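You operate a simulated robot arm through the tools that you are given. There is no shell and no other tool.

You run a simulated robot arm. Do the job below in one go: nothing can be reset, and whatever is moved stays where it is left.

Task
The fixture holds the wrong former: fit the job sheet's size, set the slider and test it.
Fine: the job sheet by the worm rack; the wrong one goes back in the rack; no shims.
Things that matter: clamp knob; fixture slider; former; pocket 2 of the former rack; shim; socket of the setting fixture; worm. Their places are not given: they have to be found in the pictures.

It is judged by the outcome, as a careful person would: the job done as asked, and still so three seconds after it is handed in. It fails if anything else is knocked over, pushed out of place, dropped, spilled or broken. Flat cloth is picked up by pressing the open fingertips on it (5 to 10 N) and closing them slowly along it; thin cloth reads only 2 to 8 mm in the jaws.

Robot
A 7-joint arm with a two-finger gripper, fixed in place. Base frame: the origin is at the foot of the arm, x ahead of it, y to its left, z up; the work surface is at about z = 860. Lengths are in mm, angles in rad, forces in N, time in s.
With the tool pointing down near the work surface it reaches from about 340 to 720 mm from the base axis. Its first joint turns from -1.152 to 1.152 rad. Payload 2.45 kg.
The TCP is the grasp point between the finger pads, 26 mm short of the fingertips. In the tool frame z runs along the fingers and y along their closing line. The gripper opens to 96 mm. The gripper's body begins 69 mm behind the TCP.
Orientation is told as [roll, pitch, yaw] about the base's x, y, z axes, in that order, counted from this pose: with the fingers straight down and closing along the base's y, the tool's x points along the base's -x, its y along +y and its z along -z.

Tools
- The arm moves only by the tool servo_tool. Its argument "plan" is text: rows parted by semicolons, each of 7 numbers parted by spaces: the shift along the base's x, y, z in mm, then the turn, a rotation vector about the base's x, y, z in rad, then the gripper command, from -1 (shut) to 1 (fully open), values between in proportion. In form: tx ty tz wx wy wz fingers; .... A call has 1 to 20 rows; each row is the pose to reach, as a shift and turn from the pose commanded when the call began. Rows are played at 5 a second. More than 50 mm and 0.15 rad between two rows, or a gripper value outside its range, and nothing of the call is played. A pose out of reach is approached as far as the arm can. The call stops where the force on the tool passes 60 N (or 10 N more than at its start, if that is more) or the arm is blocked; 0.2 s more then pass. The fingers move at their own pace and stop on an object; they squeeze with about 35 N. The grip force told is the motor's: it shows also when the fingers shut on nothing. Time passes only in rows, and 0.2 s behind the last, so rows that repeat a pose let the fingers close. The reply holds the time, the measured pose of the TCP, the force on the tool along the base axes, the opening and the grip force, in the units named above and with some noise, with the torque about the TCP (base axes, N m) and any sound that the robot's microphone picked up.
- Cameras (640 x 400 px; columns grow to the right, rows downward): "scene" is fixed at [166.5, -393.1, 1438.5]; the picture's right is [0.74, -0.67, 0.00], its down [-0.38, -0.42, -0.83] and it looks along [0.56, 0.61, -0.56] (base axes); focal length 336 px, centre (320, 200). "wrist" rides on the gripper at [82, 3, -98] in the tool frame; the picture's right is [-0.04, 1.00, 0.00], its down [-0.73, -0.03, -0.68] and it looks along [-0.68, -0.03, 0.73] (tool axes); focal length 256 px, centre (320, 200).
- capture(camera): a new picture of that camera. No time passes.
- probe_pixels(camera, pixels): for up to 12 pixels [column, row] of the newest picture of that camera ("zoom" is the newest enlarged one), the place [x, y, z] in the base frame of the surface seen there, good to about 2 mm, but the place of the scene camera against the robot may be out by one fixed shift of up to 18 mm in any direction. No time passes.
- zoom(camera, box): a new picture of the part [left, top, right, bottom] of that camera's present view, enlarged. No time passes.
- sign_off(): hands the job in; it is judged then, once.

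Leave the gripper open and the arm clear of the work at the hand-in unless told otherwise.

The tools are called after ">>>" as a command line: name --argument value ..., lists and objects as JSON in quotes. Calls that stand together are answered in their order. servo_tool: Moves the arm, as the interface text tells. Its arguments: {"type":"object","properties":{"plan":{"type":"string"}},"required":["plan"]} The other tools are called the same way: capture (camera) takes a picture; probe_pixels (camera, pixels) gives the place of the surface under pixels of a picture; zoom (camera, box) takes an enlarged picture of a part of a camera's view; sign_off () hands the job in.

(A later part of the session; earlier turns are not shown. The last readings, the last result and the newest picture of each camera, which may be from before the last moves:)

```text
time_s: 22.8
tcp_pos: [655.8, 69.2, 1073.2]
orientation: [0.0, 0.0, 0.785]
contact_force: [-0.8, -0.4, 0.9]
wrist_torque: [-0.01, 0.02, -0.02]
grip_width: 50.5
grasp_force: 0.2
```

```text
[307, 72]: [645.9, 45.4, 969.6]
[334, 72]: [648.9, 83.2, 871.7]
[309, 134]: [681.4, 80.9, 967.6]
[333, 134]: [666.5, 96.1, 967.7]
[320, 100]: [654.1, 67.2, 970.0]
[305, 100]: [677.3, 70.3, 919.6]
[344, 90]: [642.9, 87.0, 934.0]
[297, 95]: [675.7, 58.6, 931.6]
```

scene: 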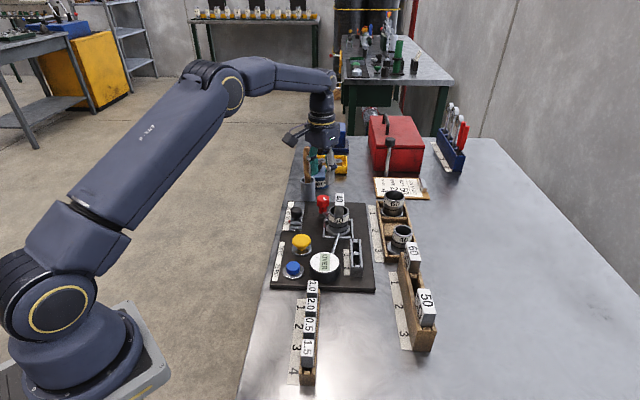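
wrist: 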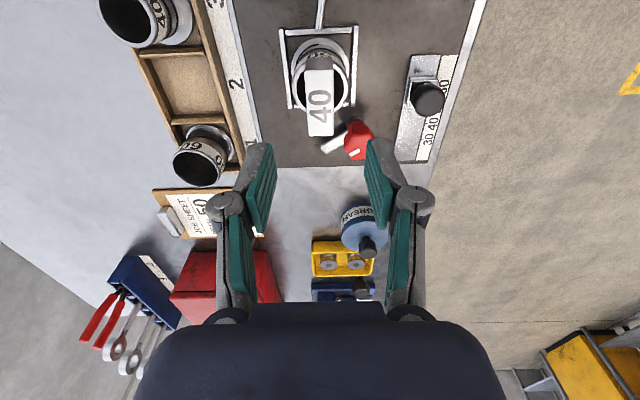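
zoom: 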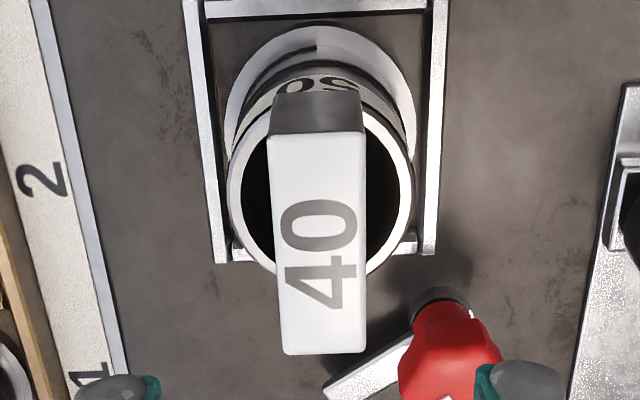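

The head's middle is about (656, 70). I go down to TCP z 967, which keeps the fingertips at 941 just above the worm's rim, and close on the head's flat sides.

>>> servo_tool --plan "0.4 0.7 -25 0 0 0 0.05; 0.4 0.7 -50 0 0 0 0.05; 0.4 0.7 -72 0 0 0 0.05; 0.4 0.7 -90 0 0 0 0.05; 0.4 0.7 -100 0 0 0 0.05; 0.4 0.7 -105 0 0 0 0.05; 0.4 0.7 -105 0 0 0 0.05; 0.4 0.7 -105 0 0 0 -0.2; 0.4 0.7 -105 0 0 0 -0.5; 0.4 0.7 -105 0 0 0 -1; 0.4 0.7 -105 0 0 0 -1; 0.4 0.7 -105 0 0 0 -1"

>>> capture --camera "wrist"

>>> zoom --camera "scene" --box '[290, 140, 380, 240]'

```text
time_s: 25.4
tcp_pos: [657.0, 69.3, 965.8]
orientation: [-0.001, 0.001, 0.786]
contact_force: [0.8, 0.2, 0.2]
wrist_torque: [0.02, -0.02, -0.01]
grip_width: 21.2
grasp_force: 35.4
```

```text
taken
```

wrist: 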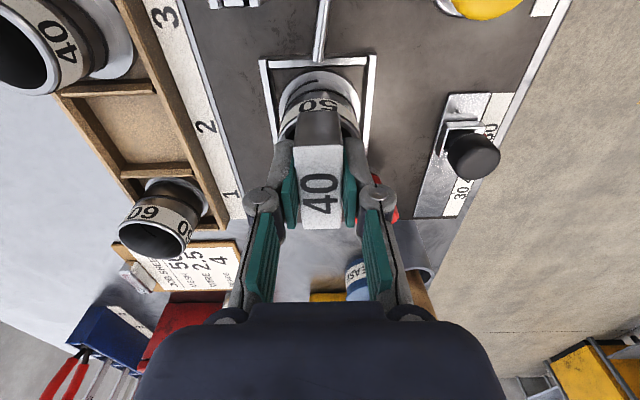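

```text
4.00 times, centred on (335, 190) of scene
```

zoom: 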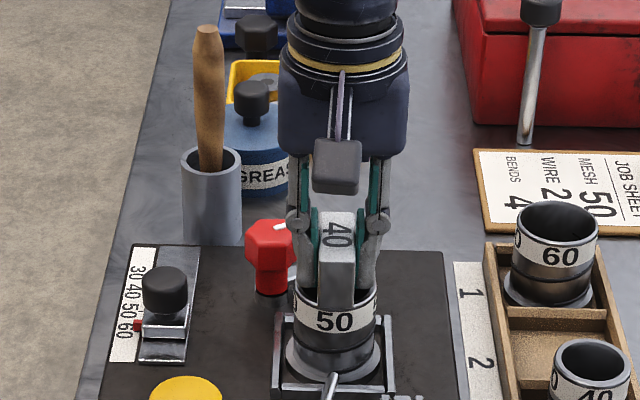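

The fingers hold the head at 21 mm. I lift 12 mm slowly and check the force, and that the worm stays in its socket.

>>> servo_tool --plan "0 0 2 0 0 0 -1; 0 0 5 0 0 0 -1; 0 0 8 0 0 0 -1; 0 0 12 0 0 0 -1; 0 0 12 0 0 0 -1"

>>> capture --camera "wrist"

>>> zoom --camera "scene" --box '[290, 140, 380, 240]'

```text
time_s: 26.6
tcp_pos: [656.4, 70.6, 978.9]
orientation: [-0.001, 0.0, 0.786]
contact_force: [0.1, 0.2, -2.7]
wrist_torque: [-0.03, -0.02, -0.02]
grip_width: 21.5
grasp_force: 35.3
```

```text
taken
```

wrist: 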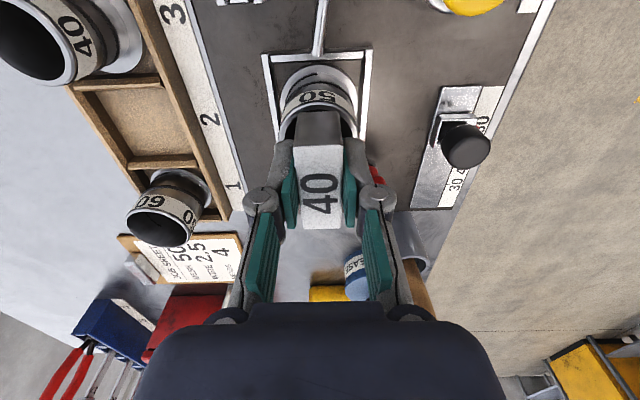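

```text
4.00 times, centred on (335, 190) of scene
```

zoom: 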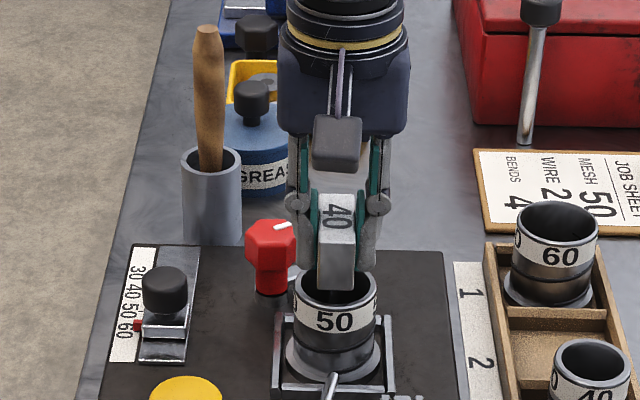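

Only the former rises (-2.7 N, its weight), and the worm stays. I lift on by 100 mm.

>>> servo_tool --plan "0 0 12 0 0 0 -1; 0 0 26 0 0 0 -1; 0 0 42 0 0 0 -1; 0 0 60 0 0 0 -1; 0 0 80 0 0 0 -1; 0 0 100 0 0 0 -1; 0 0 100 0 0 0 -1"

>>> capture --camera "wrist"

>>> zoom --camera "scene" --box '[290, 120, 380, 240]'

```text
time_s: 28.2
tcp_pos: [655.5, 68.3, 1080.8]
orientation: [0.0, -0.001, 0.785]
contact_force: [0.6, 1.2, -2.1]
wrist_torque: [-0.01, -0.02, 0.01]
grip_width: 21.3
grasp_force: 35.0
```

```text
taken
```

wrist: 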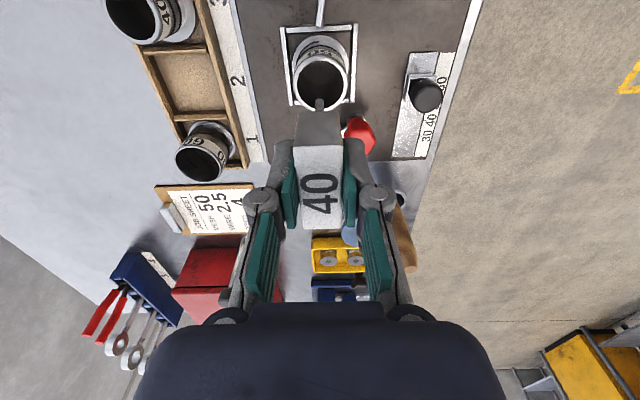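

```text
3.33 times, centred on (335, 180) of scene
```

zoom: 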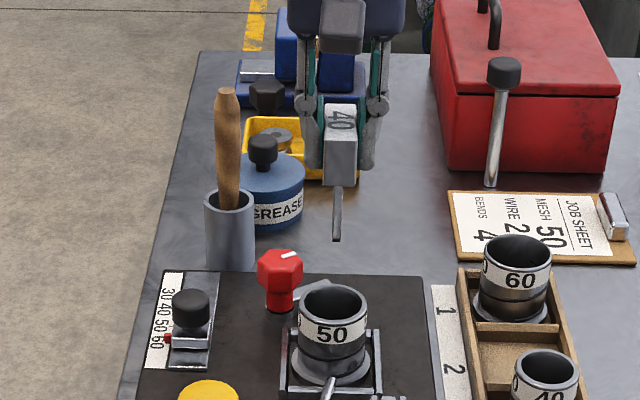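

The former has a block head and a thin narrow blade below. I zoom in to see the blade and the slot in the worm's bottom.

>>> zoom --camera "wrist" --box '[280, 20, 360, 150]'

>>> zoom --camera "scene" --box '[320, 140, 360, 240]'

```text
3.08 times, centred on (320, 85) of wrist
```

zoom: 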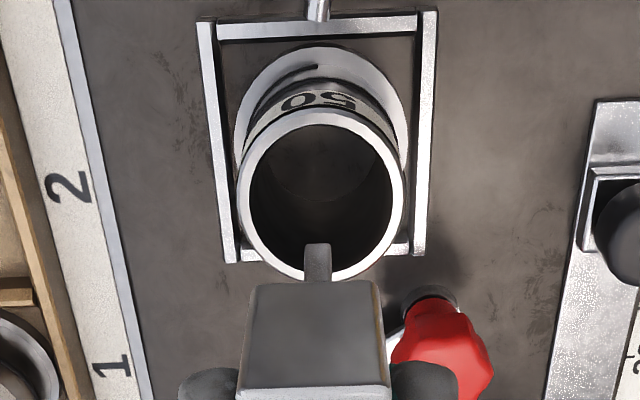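

```text
4.00 times, centred on (340, 190) of scene
```

zoom: 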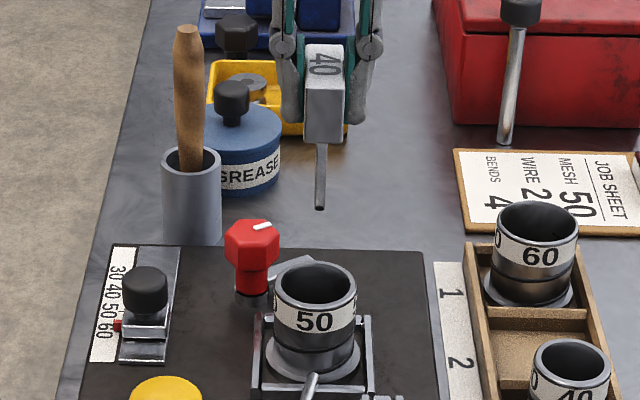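

Only the blade's thin edge faces the scene camera. I turn the held former -0.6 rad to see the blade's width.

>>> servo_tool --plan "0 0 0 0 0 -0.12 -1; 0 0 0 0 0 -0.24 -1; 0 0 0 0 0 -0.36 -1; 0 0 0 0 0 -0.48 -1; 0 0 0 0 0 -0.6 -1; 0 0 0 0 0 -0.72 -1; 0 0 0 0 0 -0.72 -1"

>>> zoom --camera "scene" --box '[315, 130, 375, 200]'

```text
time_s: 29.8
tcp_pos: [655.5, 69.2, 1080.4]
orientation: [0.001, 0.0, 0.065]
contact_force: [0.4, 0.0, -1.7]
wrist_torque: [-0.01, 0.0, -0.01]
grip_width: 21.5
grasp_force: 35.0
```

```text
5.71 times, centred on (345, 165) of scene
```

zoom: 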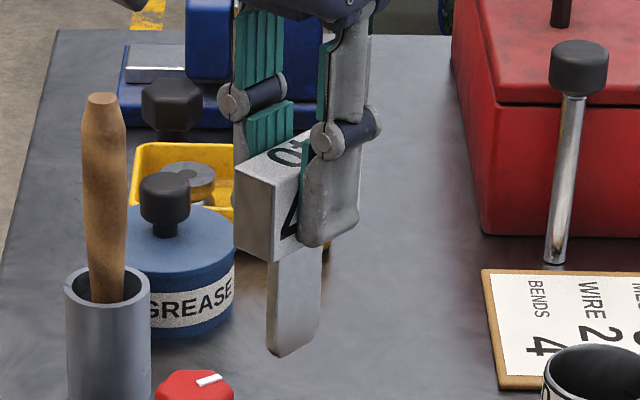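

The blade is a flat plate about 50 mm long below the head, with bevelled corners. I probe it to get its width and bottom.

>>> probe_pixels --camera "zoom" --pixels '[[271, 300], [319, 285], [278, 352], [312, 336], [294, 342], [294, 275], [240, 235], [272, 250], [245, 170], [238, 215], [300, 240], [270, 265]]'

```text
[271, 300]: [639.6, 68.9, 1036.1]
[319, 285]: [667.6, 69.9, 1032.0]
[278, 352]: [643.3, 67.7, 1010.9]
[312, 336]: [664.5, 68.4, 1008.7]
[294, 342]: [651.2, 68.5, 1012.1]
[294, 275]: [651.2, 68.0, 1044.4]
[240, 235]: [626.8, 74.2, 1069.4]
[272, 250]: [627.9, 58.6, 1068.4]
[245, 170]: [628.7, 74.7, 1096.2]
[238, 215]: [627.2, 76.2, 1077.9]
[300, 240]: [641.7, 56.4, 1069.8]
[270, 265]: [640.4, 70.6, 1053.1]
```

The blade is about 30 mm wide and 50 mm long, so its bottom is about 84 mm below the TCP. I turn back to 45° and carry it over pocket 2 at this height.

>>> servo_tool --plan "0 -15 0 0 0 0.1 -1; -5 -35 0 0 0 0.2 -1; -10 -60 0 0 0 0.3 -1; -16 -90 0 0 0 0.4 -1; -22 -120 0 0 0 0.5 -1; -30 -150 0 0 0 0.6 -1; -36 -180 0 0 0 0.7 -1; -42 -210 0 0 0 0.72 -1; -48 -240 0 0 0 0.72 -1; -52.5 -265.8 0 0 0 0.72 -1; -52.5 -265.8 0 0 0 0.72 -1; -52.5 -265.8 0 0 0 0.72 -1"

>>> capture --camera "wrist"

>>> capture --camera "scene"

```text
time_s: 32.4
tcp_pos: [603.9, -195.7, 1078.8]
orientation: [0.0, 0.0, 0.785]
contact_force: [0.5, 0.0, -2.3]
wrist_torque: [0.02, 0.01, 0.02]
grip_width: 21.4
grasp_force: 34.7
```

```text
taken
```

wrist: 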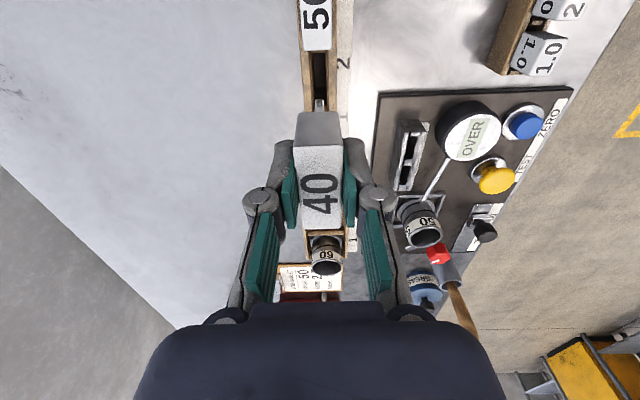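

```text
taken
```

scene: 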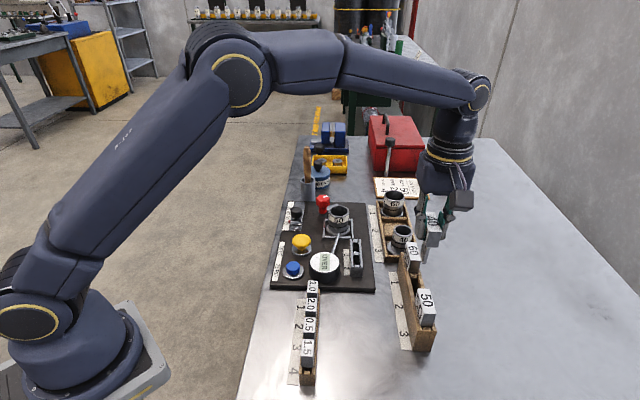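

The former is over the rack. I zoom to check the blade against the slot.

>>> zoom --camera "wrist" --box '[270, 0, 370, 130]'

>>> zoom --camera "scene" --box '[385, 180, 465, 360]'

```text
3.08 times, centred on (320, 65) of wrist
```

zoom: 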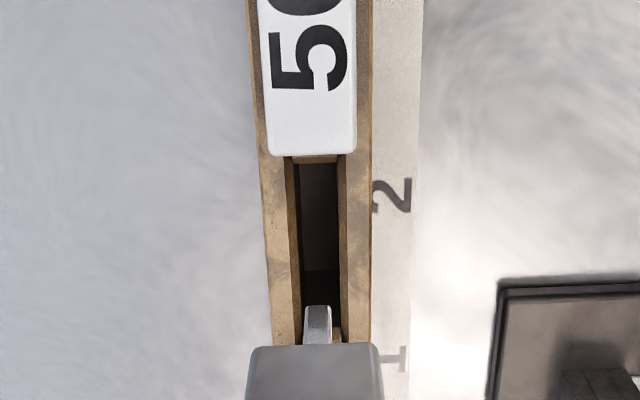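

```text
2.22 times, centred on (425, 270) of scene
```

zoom: 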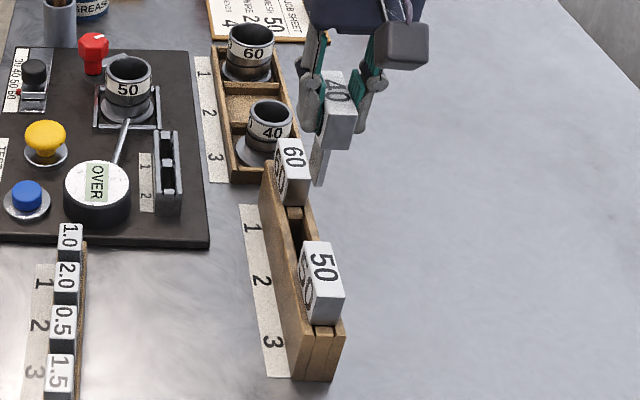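

I probe the slot edges and the blade edges in the wrist picture, so both come from the same camera.

>>> zoom --camera "wrist" --box '[295, 50, 345, 110]'

>>> probe_pixels --camera "zoom" --pixels '[[270, 100], [225, 100], [390, 100], [430, 100], [255, 100], [400, 100], [330, 100], [285, 360], [345, 360], [315, 350], [235, 250], [415, 250]]'

```text
6.67 times, centred on (320, 80) of wrist
```

zoom: 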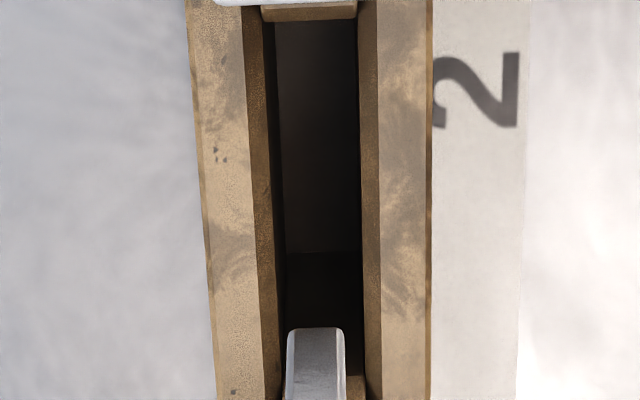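

```text
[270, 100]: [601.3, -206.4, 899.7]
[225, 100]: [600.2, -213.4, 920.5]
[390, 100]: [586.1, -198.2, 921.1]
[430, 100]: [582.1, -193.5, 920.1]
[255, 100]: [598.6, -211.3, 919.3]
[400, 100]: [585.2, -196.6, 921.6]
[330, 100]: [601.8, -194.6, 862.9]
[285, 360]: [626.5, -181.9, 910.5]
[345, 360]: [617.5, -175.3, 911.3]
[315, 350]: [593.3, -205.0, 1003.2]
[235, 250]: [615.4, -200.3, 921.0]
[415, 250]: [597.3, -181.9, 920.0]
```

Blade and slot agree to within 1 mm across (both v ≈ -564.5). I go down until the blade's bottom is just above the rack's top.

>>> servo_tool --plan "0 0 -15 0 0 0 -1; 0 0 -32 0 0 0 -1; 0 0 -48 0 0 0 -1; 0 0 -60 0 0 0 -1; 0 0 -68 0 0 0 -1; 0 0 -68 0 0 0 -1"

>>> capture --camera "wrist"

>>> zoom --camera "wrist" --box '[280, 20, 360, 130]'

>>> zoom --camera "scene" --box '[385, 180, 465, 360]'

```text
time_s: 33.8
tcp_pos: [603.3, -195.9, 1010.5]
orientation: [0.001, -0.002, 0.785]
contact_force: [-0.4, -0.1, -1.0]
wrist_torque: [0.0, -0.01, 0.0]
grip_width: 21.6
grasp_force: 35.1
```

```text
taken
```

wrist: 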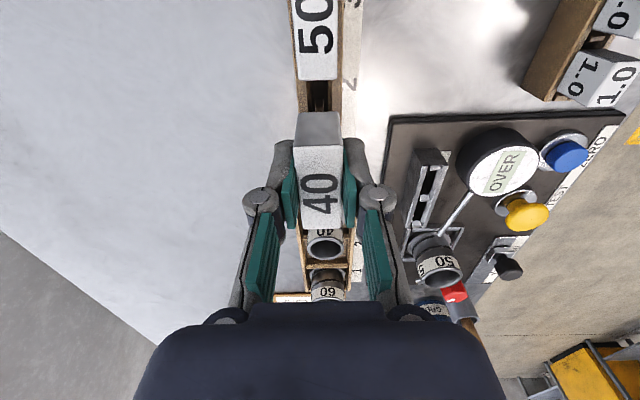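

```text
3.64 times, centred on (320, 75) of wrist
```

zoom: 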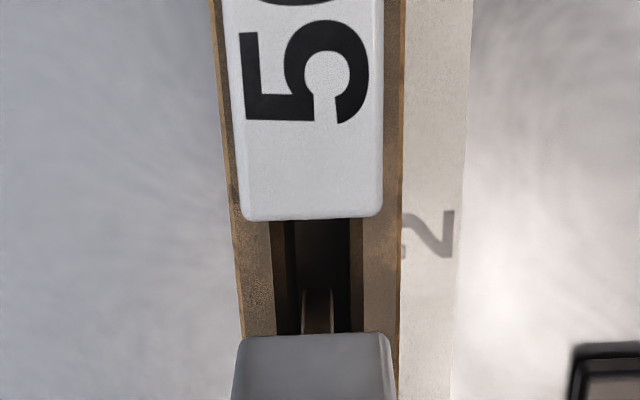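

```text
2.22 times, centred on (425, 270) of scene
```

zoom: 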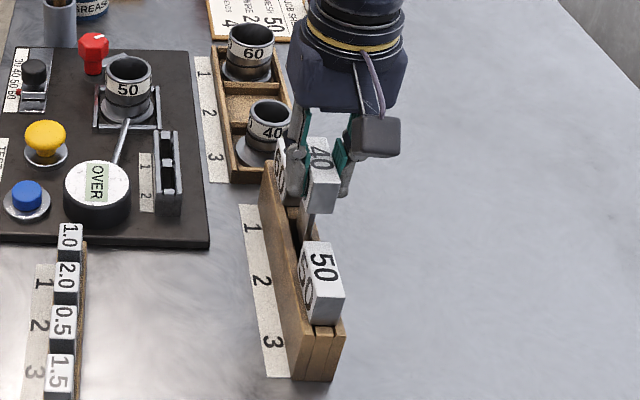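

The blade is centred over the slot. I go down slowly into pocket 2 and watch the force.

>>> servo_tool --plan "0 0 -8 0 0 0 -1; 0 0 -16 0 0 0 -1; 0 0 -24 0 0 0 -1; 0 0 -32 0 0 0 -1; 0 0 -40 0 0 0 -1; 0 0 -46 0 0 0 -1; 0 0 -50 0 0 0 -1; 0 0 -50 0 0 0 -1"

>>> capture --camera "wrist"

>>> zoom --camera "scene" --box '[385, 200, 465, 360]'

```text
time_s: 35.6
tcp_pos: [602.8, -195.7, 960.7]
orientation: [-0.001, 0.0, 0.785]
contact_force: [0.4, 0.3, -1.6]
wrist_torque: [-0.02, -0.01, -0.01]
grip_width: 21.5
grasp_force: 35.2
```

```text
taken
```

wrist: 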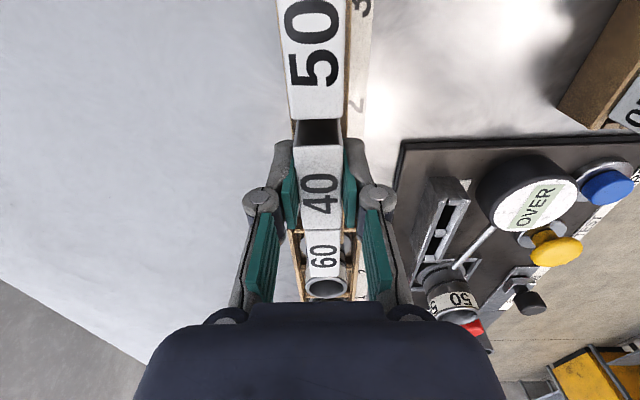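

```text
2.50 times, centred on (425, 280) of scene
```

zoom: 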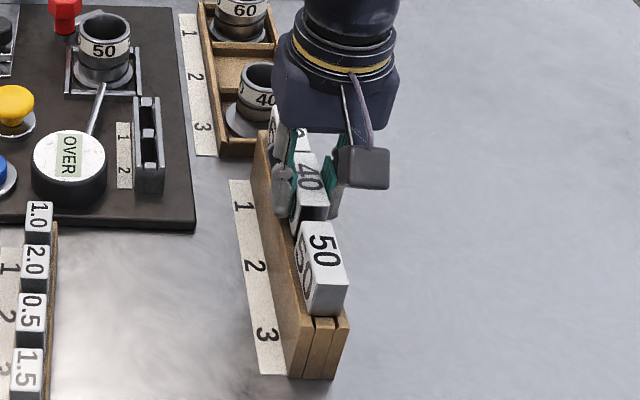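

It goes in freely. I lower the last millimetres in small steps, until the head rests on the rack.

>>> servo_tool --plan "0 0 -1.5 0 0 0 -1; 0 0 -3 0 0 0 -1; 0 0 -4 0 0 0 -1; 0 0 -5 0 0 0 -1; 0 0 -5.5 0 0 0 -1; 0 0 -5.5 0 0 0 -1"

```text
time_s: 37.0
tcp_pos: [602.3, -197.1, 955.3]
orientation: [0.0, 0.0, 0.785]
contact_force: [0.0, 0.0, -1.9]
wrist_torque: [0.01, -0.02, -0.02]
grip_width: 21.6
grasp_force: 34.5
```

There is no contact yet. I lower further, a little at a time.

>>> servo_tool --plan "0 0 -0.7 0 0 0 -1; 0 0 -1.4 0 0 0 -1; 0 0 -2.1 0 0 0 -1; 0 0 -2.1 0 0 0 -1"

>>> zoom --camera "scene" --box '[395, 210, 445, 320]'

```text
time_s: 38.0
tcp_pos: [603.9, -196.3, 954.3]
orientation: [-0.001, 0.001, 0.785]
contact_force: [0.2, -0.1, 0.8]
wrist_torque: [-0.01, 0.02, 0.02]
grip_width: 21.3
grasp_force: 34.8
```

```text
3.64 times, centred on (420, 265) of scene
```

zoom: 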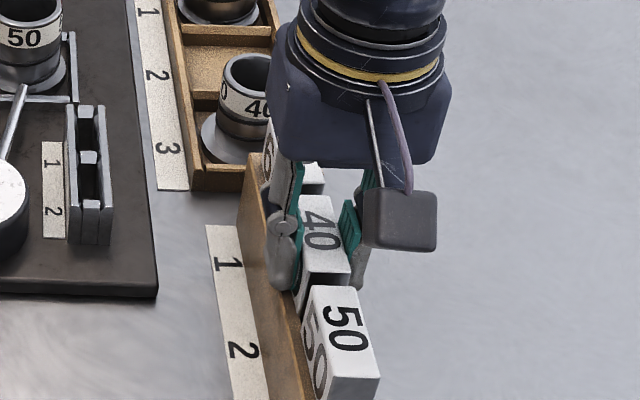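

The force has gone to about 0, so the head is touching. One more millimetre, then I open the fingers to 48 mm.

>>> servo_tool --plan "0 0 -0.8 0 0 0 -1; 0 0 -0.8 0 0 0 -1"

```text
time_s: 38.6
tcp_pos: [603.2, -196.4, 954.1]
orientation: [-0.002, 0.0, 0.786]
contact_force: [-4.7, 3.4, 15.0]
wrist_torque: [0.02, 0.3, -0.05]
grip_width: 21.7
grasp_force: 34.9
```

The force is 15 N, so it is seated. I open the fingers and rise.

>>> servo_tool --plan "0 0 0.5 0 0 0 -0.5; 0 0 0.5 0 0 0 -0.3; 0 0 0.5 0 0 0 -0.1; 0 0 0.5 0 0 0 -0.1; 0 0 10 0 0 0 -0.1; 0 0 25 0 0 0 -0.1; 0 0 45 0 0 0 -0.1; 0 0 70 0 0 0 -0.1; 0 0 70 0 0 0 -0.1"

>>> capture --camera "wrist"

>>> zoom --camera "scene" --box '[385, 200, 465, 360]'

```text
time_s: 40.6
tcp_pos: [604.7, -196.5, 1023.6]
orientation: [0.0, 0.002, 0.786]
contact_force: [-0.4, 0.9, -0.7]
wrist_torque: [-0.01, 0.03, 0.03]
grip_width: 43.1
grasp_force: 0.1
```

```text
taken
```

wrist: 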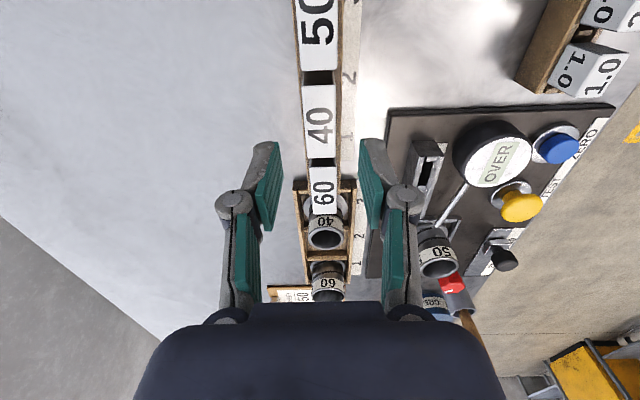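

```text
2.50 times, centred on (425, 280) of scene
```

zoom: 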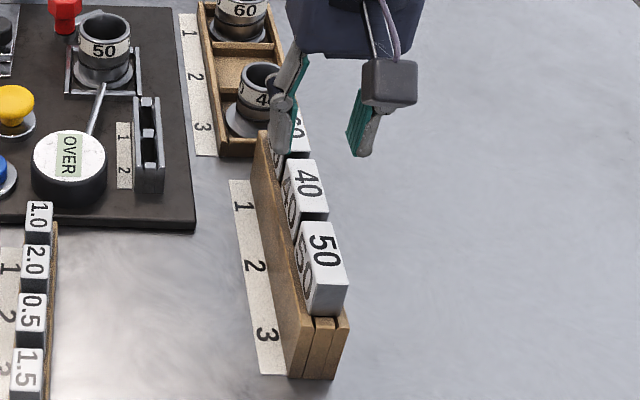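

The 40 now stands in pocket 2. Next I move 62 mm along the rack to above the 50 in pocket 3.

>>> servo_tool --plan "-15 -15 10 0 0 0 -0.1; -30 -30 10 0 0 0 -0.05; -43.8 -43.8 10 0 0 0 0; -43.8 -43.8 10 0 0 0 0; -43.8 -43.8 10 0 0 0 0"

>>> capture --camera "wrist"

>>> zoom --camera "wrist" --box '[270, 10, 370, 150]'

```text
time_s: 41.8
tcp_pos: [558.6, -239.1, 1035.1]
orientation: [0.001, 0.001, 0.785]
contact_force: [0.3, -0.8, -1.0]
wrist_torque: [-0.04, -0.01, 0.0]
grip_width: 48.1
grasp_force: 0.0
```

```text
taken
```

wrist: 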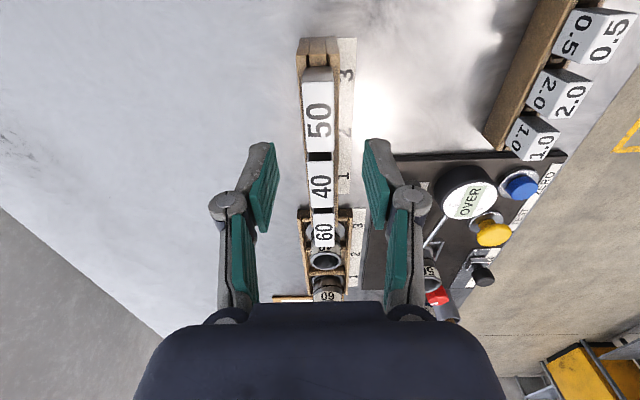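

```text
2.86 times, centred on (320, 80) of wrist
```

zoom: 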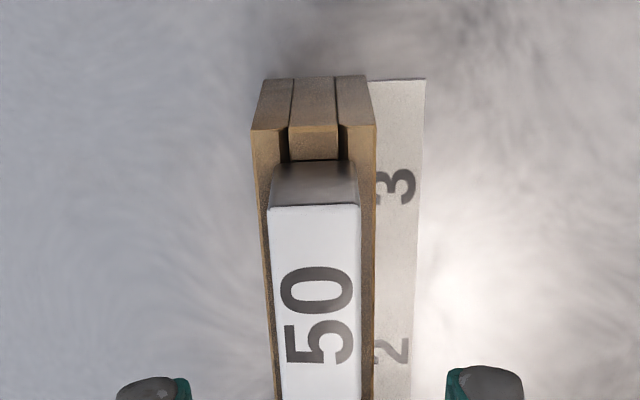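

The 50's head is centred between the fingers. I probe its four top corners to be exact.

>>> probe_pixels --camera "wrist" --pixels '[[303, 84], [332, 84], [308, 150], [332, 150], [318, 118], [309, 163], [332, 163]]'

```text
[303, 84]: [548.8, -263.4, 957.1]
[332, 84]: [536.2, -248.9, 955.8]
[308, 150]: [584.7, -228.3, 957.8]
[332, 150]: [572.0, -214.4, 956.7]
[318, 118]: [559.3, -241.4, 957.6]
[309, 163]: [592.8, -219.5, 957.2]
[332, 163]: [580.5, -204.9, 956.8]
```

The middle is about (560, -239). I go down to TCP z 954 and close on it.

>>> servo_tool --plan "0.5 0.5 -20 0 0 0 0; 0.5 0.5 -42 0 0 0 0; 0.5 0.5 -60 0 0 0 0; 0.5 0.5 -72 0 0 0 0; 0.5 0.5 -78.4 0 0 0 0; 0.5 0.5 -78.4 0 0 0 0; 0.5 0.5 -78.4 0 0 0 -0.3; 0.5 0.5 -78.4 0 0 0 -0.6; 0.5 0.5 -78.4 0 0 0 -1; 0.5 0.5 -78.4 0 0 0 -1; 0.5 0.5 -78.4 0 0 0 -1"

>>> capture --camera "wrist"

>>> zoom --camera "scene" --box '[385, 200, 465, 360]'

```text
time_s: 44.2
tcp_pos: [559.8, -240.1, 955.6]
orientation: [-0.001, 0.001, 0.788]
contact_force: [0.0, 0.7, 0.0]
wrist_torque: [-0.02, -0.04, -0.01]
grip_width: 21.0
grasp_force: 34.7
```

```text
taken
```

wrist: 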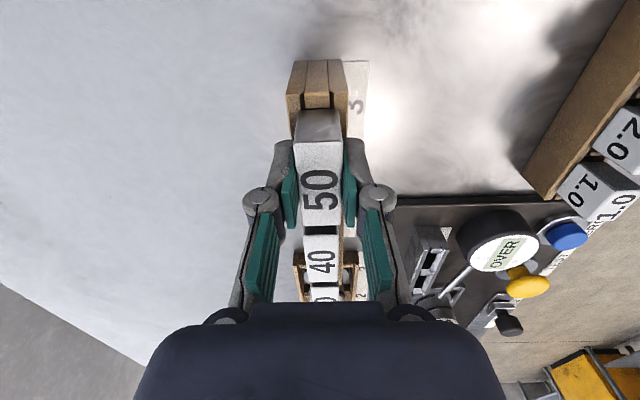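

```text
2.50 times, centred on (425, 280) of scene
```

zoom: 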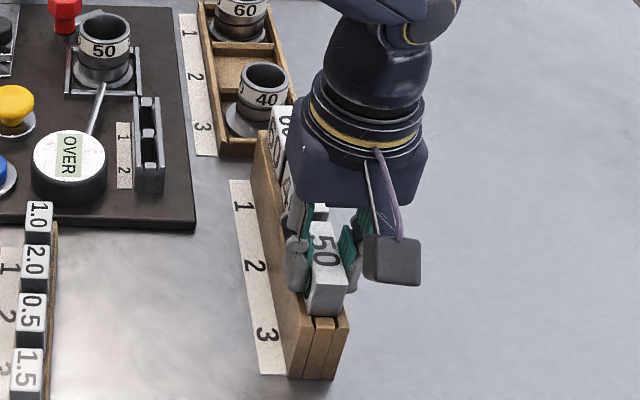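

The 50 is gripped. I lift it straight up by 125 mm, slowly at first.

>>> servo_tool --plan "0 0 4 0 0 0 -1; 0 0 10 0 0 0 -1; 0 0 18 0 0 0 -1; 0 0 28 0 0 0 -1; 0 0 40 0 0 0 -1; 0 0 55 0 0 0 -1; 0 0 75 0 0 0 -1; 0 0 100 0 0 0 -1; 0 0 125 0 0 0 -1; 0 0 125 0 0 0 -1"

>>> capture --camera "wrist"

>>> zoom --camera "scene" --box '[385, 180, 465, 360]'

```text
time_s: 46.4
tcp_pos: [558.4, -238.5, 1080.3]
orientation: [0.0, 0.0, 0.787]
contact_force: [-0.2, -0.5, -1.7]
wrist_torque: [0.01, -0.03, -0.01]
grip_width: 21.1
grasp_force: 34.9
```

```text
taken
```

wrist: 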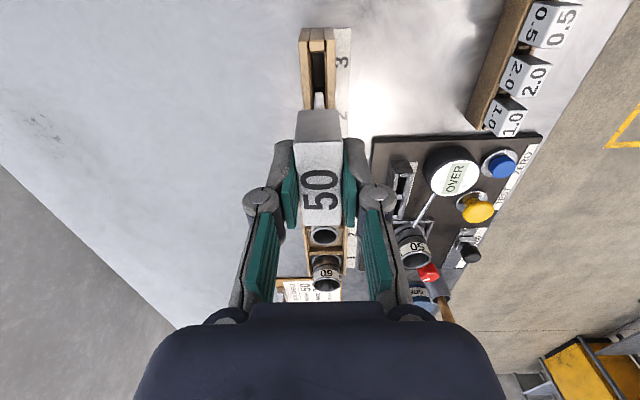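

```text
2.22 times, centred on (425, 270) of scene
```

zoom: 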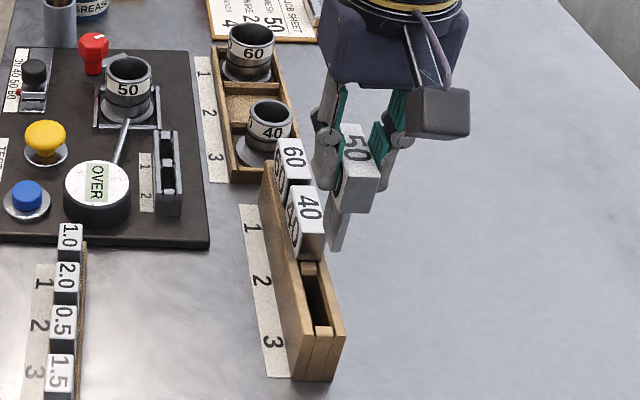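

The 50 is out, and its rack stands undisturbed. I carry it over the worm at this height.

>>> servo_tool --plan "8 25 0 0 0 0 -1; 18 57 0 0 0 0 -1; 28 89 0 0 0 0 -1; 38 121 0 0 0 0 -1; 48 153 0 0 0 0 -1; 58 185 0 0 0 0 -1; 68 217 0 0 0 0 -1; 78 249 0 0 0 0 -1; 88 281 0 0 0 0 -1; 95.8 309.1 0 0 0 0 -1; 95.8 309.1 0 0 0 0 -1; 95.8 309.1 0 0 0 0 -1"

>>> capture --camera "wrist"

>>> zoom --camera "wrist" --box '[280, 20, 360, 130]'

>>> zoom --camera "scene" --box '[290, 120, 380, 240]'

```text
time_s: 49.0
tcp_pos: [654.4, 69.1, 1080.0]
orientation: [-0.001, 0.0, 0.787]
contact_force: [-1.0, 0.1, -2.1]
wrist_torque: [-0.02, 0.0, 0.0]
grip_width: 21.5
grasp_force: 34.9
```

```text
taken
```

wrist: 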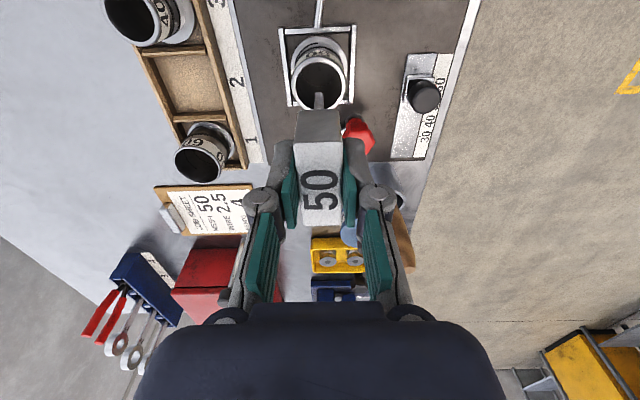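

```text
3.64 times, centred on (320, 75) of wrist
```

zoom: 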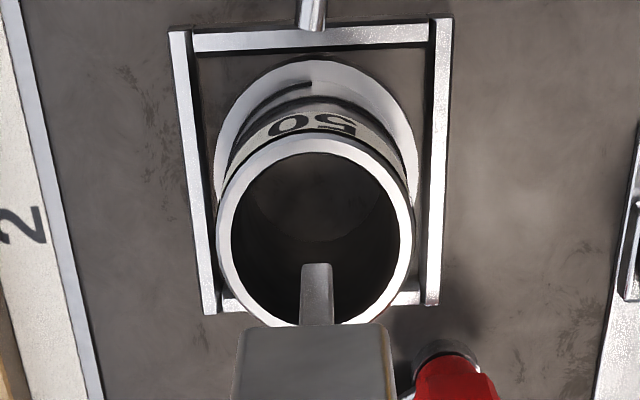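

```text
3.33 times, centred on (335, 180) of scene
```

zoom: 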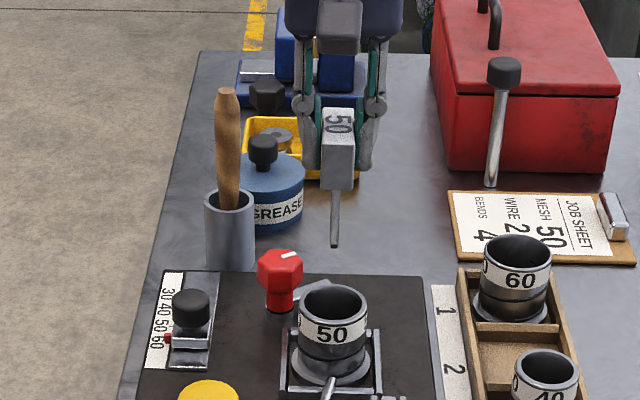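

I probe the worm's rim and the blade's lower end in this zoom... first a fresh wrist zoom to probe in.

>>> zoom --camera "wrist" --box '[280, 20, 360, 130]'

>>> probe_pixels --camera "zoom" --pixels '[[224, 235], [405, 230], [314, 146], [250, 170], [380, 170], [240, 280], [393, 280], [304, 275], [330, 275], [317, 270], [317, 310], [266, 312]]'

```text
3.64 times, centred on (320, 75) of wrist
```

zoom: 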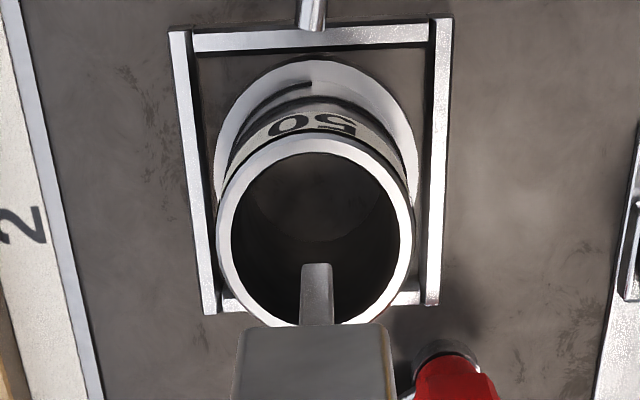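

```text
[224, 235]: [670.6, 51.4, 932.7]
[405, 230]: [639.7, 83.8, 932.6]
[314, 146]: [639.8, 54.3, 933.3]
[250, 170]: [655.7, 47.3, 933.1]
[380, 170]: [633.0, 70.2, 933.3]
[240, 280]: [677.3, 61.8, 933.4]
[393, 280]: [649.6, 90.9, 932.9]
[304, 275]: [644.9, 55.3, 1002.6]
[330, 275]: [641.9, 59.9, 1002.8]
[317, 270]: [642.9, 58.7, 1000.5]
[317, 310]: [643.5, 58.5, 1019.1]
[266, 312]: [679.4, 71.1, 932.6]
```

The bore's middle is at u ≈ 513.4, v ≈ -414.9, and the blade is within 1 mm of that, with about 3 mm of room. I go down until the blade is just above the rim.

>>> servo_tool --plan "0.3 -0.3 -15 0 0 0 -1; 0.3 -0.3 -32 0 0 0 -1; 0.3 -0.3 -46 0 0 0 -1; 0.3 -0.3 -54 0 0 0 -1; 0.3 -0.3 -54 0 0 0 -1"

>>> capture --camera "wrist"

>>> zoom --camera "wrist" --box '[280, 40, 360, 150]'

>>> zoom --camera "scene" --box '[300, 140, 370, 240]'

```text
time_s: 50.2
tcp_pos: [655.6, 69.1, 1025.3]
orientation: [0.001, 0.001, 0.784]
contact_force: [0.1, 0.5, -2.9]
wrist_torque: [0.03, 0.01, -0.01]
grip_width: 21.3
grasp_force: 34.6
```

```text
taken
```

wrist: 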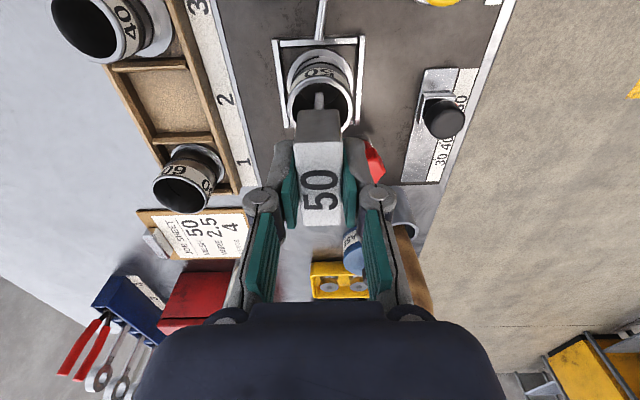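

```text
3.64 times, centred on (320, 95) of wrist
```

zoom: 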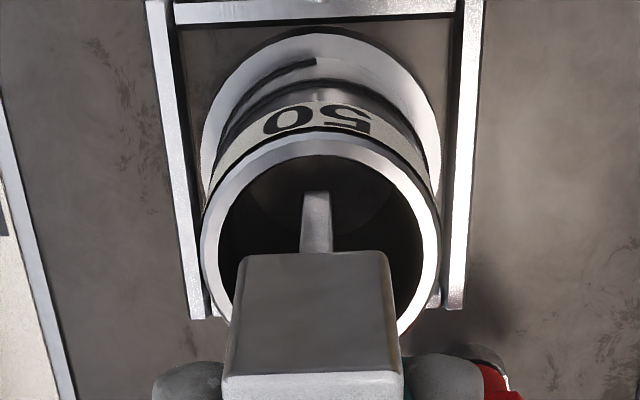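

```text
4.00 times, centred on (335, 190) of scene
```

zoom: 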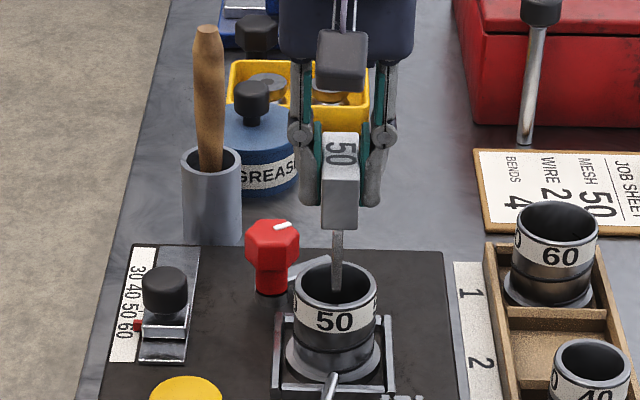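

The blade is at the mouth of the bore and centred. I lower it slowly into the worm.

>>> servo_tool --plan "0 0 -6 0 0 0 -1; 0 0 -12 0 0 0 -1; 0 0 -18 0 0 0 -1; 0 0 -24 0 0 0 -1; 0 0 -30 0 0 0 -1; 0 0 -36 0 0 0 -1; 0 0 -42 0 0 0 -1; 0 0 -48 0 0 0 -1; 0 0 -52 0 0 0 -1; 0 0 -52 0 0 0 -1"

>>> capture --camera "wrist"

>>> zoom --camera "scene" --box '[300, 140, 370, 240]'

```text
time_s: 52.4
tcp_pos: [656.6, 70.0, 974.6]
orientation: [0.0, 0.001, 0.784]
contact_force: [-0.6, -0.5, -3.2]
wrist_torque: [0.0, 0.01, 0.02]
grip_width: 21.6
grasp_force: 35.2
```

```text
taken
```

wrist: 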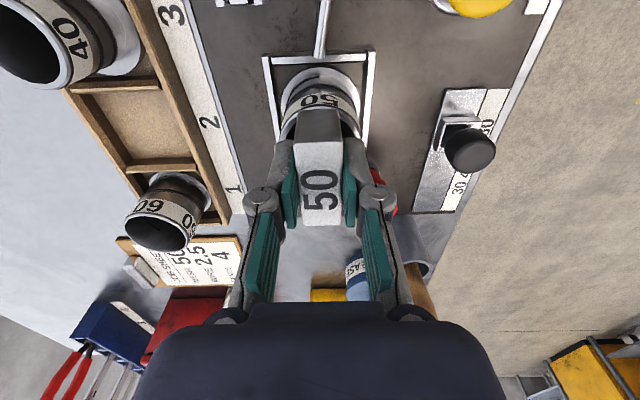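

```text
4.00 times, centred on (335, 190) of scene
```

zoom: 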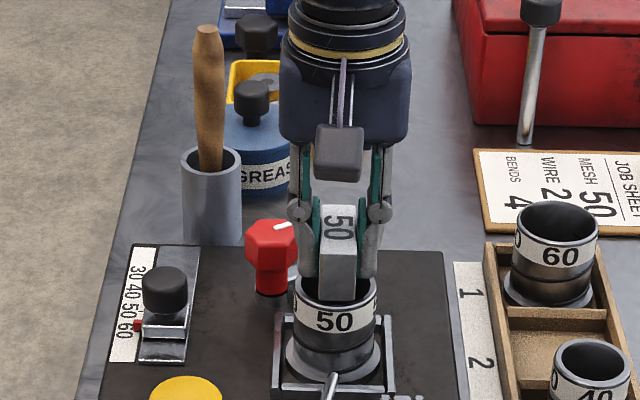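

It is in without any side force. I lower the last millimetres gently.

>>> servo_tool --plan "0 0 -1 0 0 0 -1; 0 0 -2 0 0 0 -1; 0 0 -3 0 0 0 -1; 0 0 -4 0 0 0 -1; 0 0 -4 0 0 0 -1"

```text
time_s: 53.6
tcp_pos: [655.6, 69.5, 969.6]
orientation: [-0.001, 0.0, 0.785]
contact_force: [0.3, 0.3, -1.7]
wrist_torque: [-0.03, -0.01, -0.01]
grip_width: 21.3
grasp_force: 35.0
```

No contact yet. I lower by half millimetres.

>>> servo_tool --plan "0 0 -0.6 0 0 0 -1; 0 0 -1.2 0 0 0 -1; 0 0 -1.8 0 0 0 -1; 0 0 -1.8 0 0 0 -1"

```text
time_s: 54.6
tcp_pos: [655.7, 69.7, 968.6]
orientation: [-0.001, 0.0, 0.786]
contact_force: [-2.5, -1.5, 5.8]
wrist_torque: [-0.14, 0.15, -0.01]
grip_width: 21.6
grasp_force: 34.9
```

The force went up to +5.8 N, so the head has met the rim. I press 0.6 mm more to be sure it is seated, then look.

>>> servo_tool --plan "0 0 -0.6 0 0 0 -1; 0 0 -0.6 0 0 0 -1"

>>> zoom --camera "scene" --box '[310, 185, 366, 245]'

```text
time_s: 55.2
tcp_pos: [656.1, 70.7, 968.4]
orientation: [-0.001, -0.003, 0.786]
contact_force: [-4.4, -1.4, 16.9]
wrist_torque: [-0.29, 0.43, -0.03]
grip_width: 21.1
grasp_force: 34.9
```

```text
6.67 times, centred on (338, 215) of scene
```

zoom: 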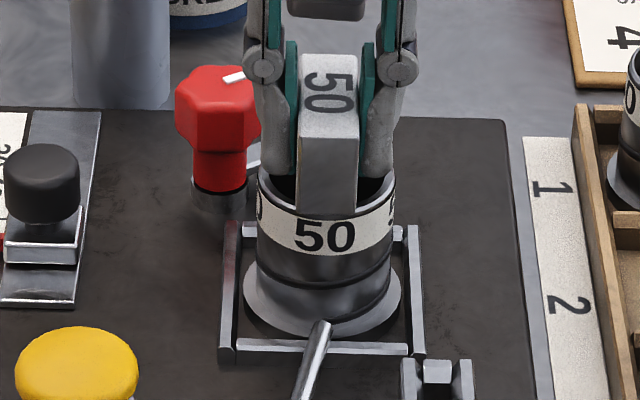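

It is seated just as the 40 was. I open to 43 mm and rise.

>>> servo_tool --plan "0 0 0.6 0 0 0 -0.5; 0 0 0.6 0 0 0 -0.3; 0 0 0.6 0 0 0 -0.1; 0 0 0.6 0 0 0 -0.1; 0 0 10 0 0 0 -0.1; 0 0 25 0 0 0 -0.1; 0 0 45 0 0 0 -0.1; 0 0 75 0 0 0 -0.05; 0 0 105 0 0 0 0; 0 0 105 0 0 0 0"

>>> capture --camera "wrist"

>>> zoom --camera "wrist" --box '[270, 30, 390, 180]'

>>> zoom --camera "scene" --box '[280, 180, 370, 290]'

```text
time_s: 57.4
tcp_pos: [657.2, 69.3, 1073.5]
orientation: [0.001, 0.001, 0.785]
contact_force: [0.4, -0.7, -0.1]
wrist_torque: [0.0, -0.02, -0.01]
grip_width: 48.1
grasp_force: 0.0
```

```text
taken
```

wrist: 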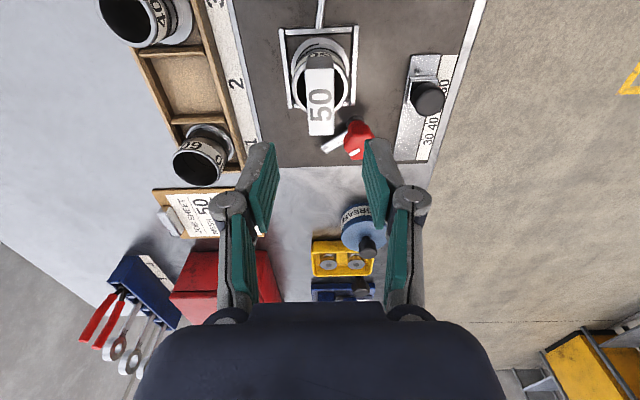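

```text
2.67 times, centred on (330, 105) of wrist
```

zoom: 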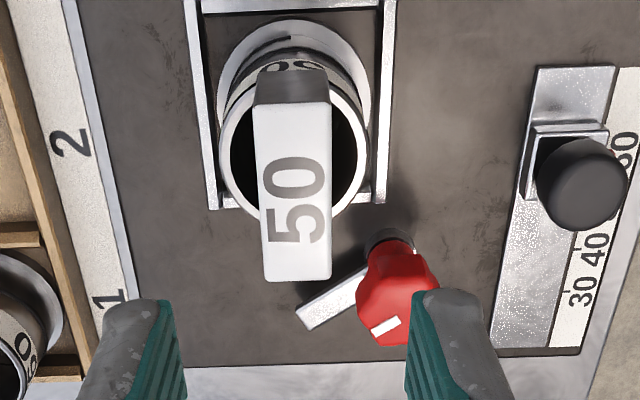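

```text
3.64 times, centred on (325, 235) of scene
```

zoom: 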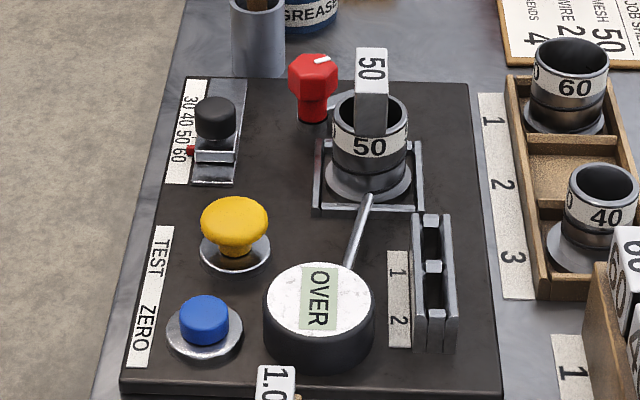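

Former 50 is fitted and the worm stands still. Next I go back to the knob with yaw 1.57 to swing the clamp arm back on.

>>> servo_tool --plan "4 16 0 0 0 0.14 0.05; 8 32 0 0 0 0.28 0.05; 12 48 0 0 0 0.42 0.05; 16 64 0 0 0 0.56 0.05; 18.7 77.6 0 0 0 0.7 0.05; 18.7 77.6 0 0 0 0.785 0.05; 18.7 77.6 0 0 0 0.785 0.05; 18.7 77.6 -30 0 0 0.785 0.05; 18.7 77.6 -60 0 0 0.785 0.05; 18.7 77.6 -90 0 0 0.785 0.05; 18.7 77.6 -110 0 0 0.785 0.05; 18.7 77.6 -110 0 0 0.785 0.05"

>>> capture --camera "wrist"

>>> zoom --camera "scene" --box '[280, 130, 370, 240]'

```text
time_s: 60.0
tcp_pos: [675.5, 144.3, 960.7]
orientation: [0.001, 0.001, 1.569]
contact_force: [-0.5, 0.5, 0.0]
wrist_torque: [0.01, -0.01, 0.02]
grip_width: 50.4
grasp_force: 0.0
```

```text
taken
```

wrist: 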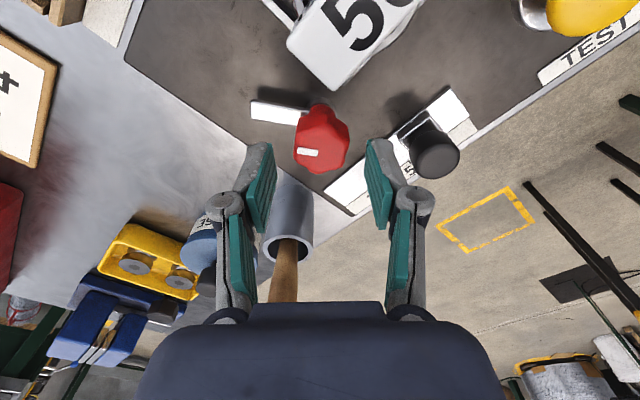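

```text
3.64 times, centred on (325, 185) of scene
```

zoom: 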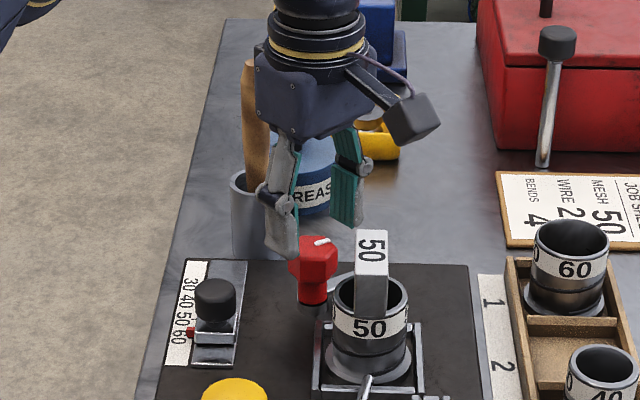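

The knob lies between the fingers. I go down 40 mm and close on it.

>>> servo_tool --plan "0 0 -18 0 0 0 0.05; 0 0 -32 0 0 0 0.05; 0 0 -40 0 0 0 0.05; 0 0 -40 0 0 0 0.05; 0 0 -40 0 0 0 -0.3; 0 0 -40 0 0 0 -0.6; 0 0 -40 0 0 0 -1; 0 0 -40 0 0 0 -1; 0 0 -40 0 0 0 -1"

>>> capture --camera "wrist"

```text
time_s: 62.0
tcp_pos: [673.8, 146.7, 923.1]
orientation: [0.001, -0.001, 1.571]
contact_force: [0.7, -0.6, -1.8]
wrist_torque: [0.01, 0.01, -0.01]
grip_width: 33.0
grasp_force: 44.7
```

```text
taken
```

wrist: 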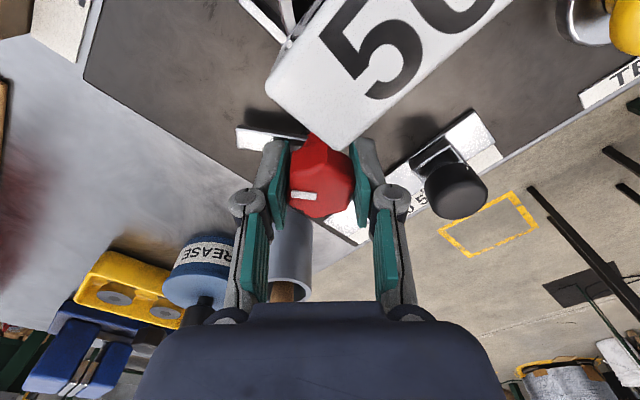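

The knob is gripped. I turn it clockwise, 0.8 rad first, and watch the forces.

>>> servo_tool --plan "0 0 0 0 0 -0.08 -1; 0 0 0 0 0 -0.16 -1; 0 0 0 0 0 -0.24 -1; 0 0 0 0 0 -0.32 -1; 0 0 0 0 0 -0.4 -1; 0 0 0 0 0 -0.48 -1; 0 0 0 0 0 -0.48 -1"

```text
time_s: 63.6
tcp_pos: [674.1, 145.6, 922.3]
orientation: [-0.001, 0.003, 1.089]
contact_force: [-9.5, -7.3, 2.1]
wrist_torque: [-0.93, 0.55, -0.01]
grip_width: 32.7
grasp_force: 45.0
```

It turns freely. I keep turning clockwise by 0.75 rad more.

>>> servo_tool --plan "0 0 0 0 0 -0.08 -1; 0 0 0 0 0 -0.16 -1; 0 0 0 0 0 -0.24 -1; 0 0 0 0 0 -0.32 -1; 0 0 0 0 0 -0.4 -1; 0 0 0 0 0 -0.48 -1; 0 0 0 0 0 -0.56 -1; 0 0 0 0 0 -0.64 -1; 0 0 0 0 0 -0.74 -1; 0 0 0 0 0 -0.74 -1"

>>> zoom --camera "scene" --box '[280, 150, 370, 250]'

```text
time_s: 65.8
tcp_pos: [674.7, 146.2, 923.0]
orientation: [-0.001, 0.002, 0.35]
contact_force: [-16.7, -14.1, 4.0]
wrist_torque: [-0.14, -0.04, 0.0]
grip_width: 32.6
grasp_force: 45.1
```

```text
4.00 times, centred on (325, 200) of scene
```

zoom: 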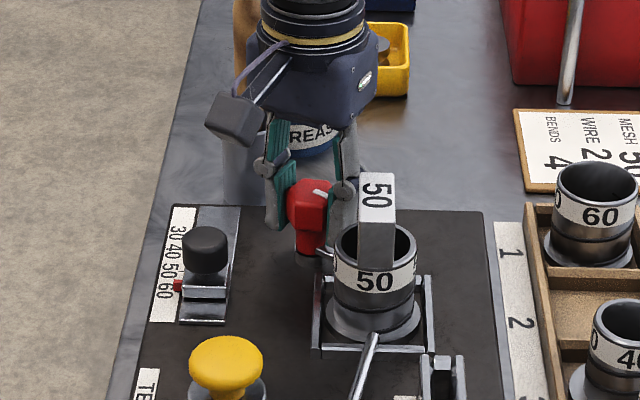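

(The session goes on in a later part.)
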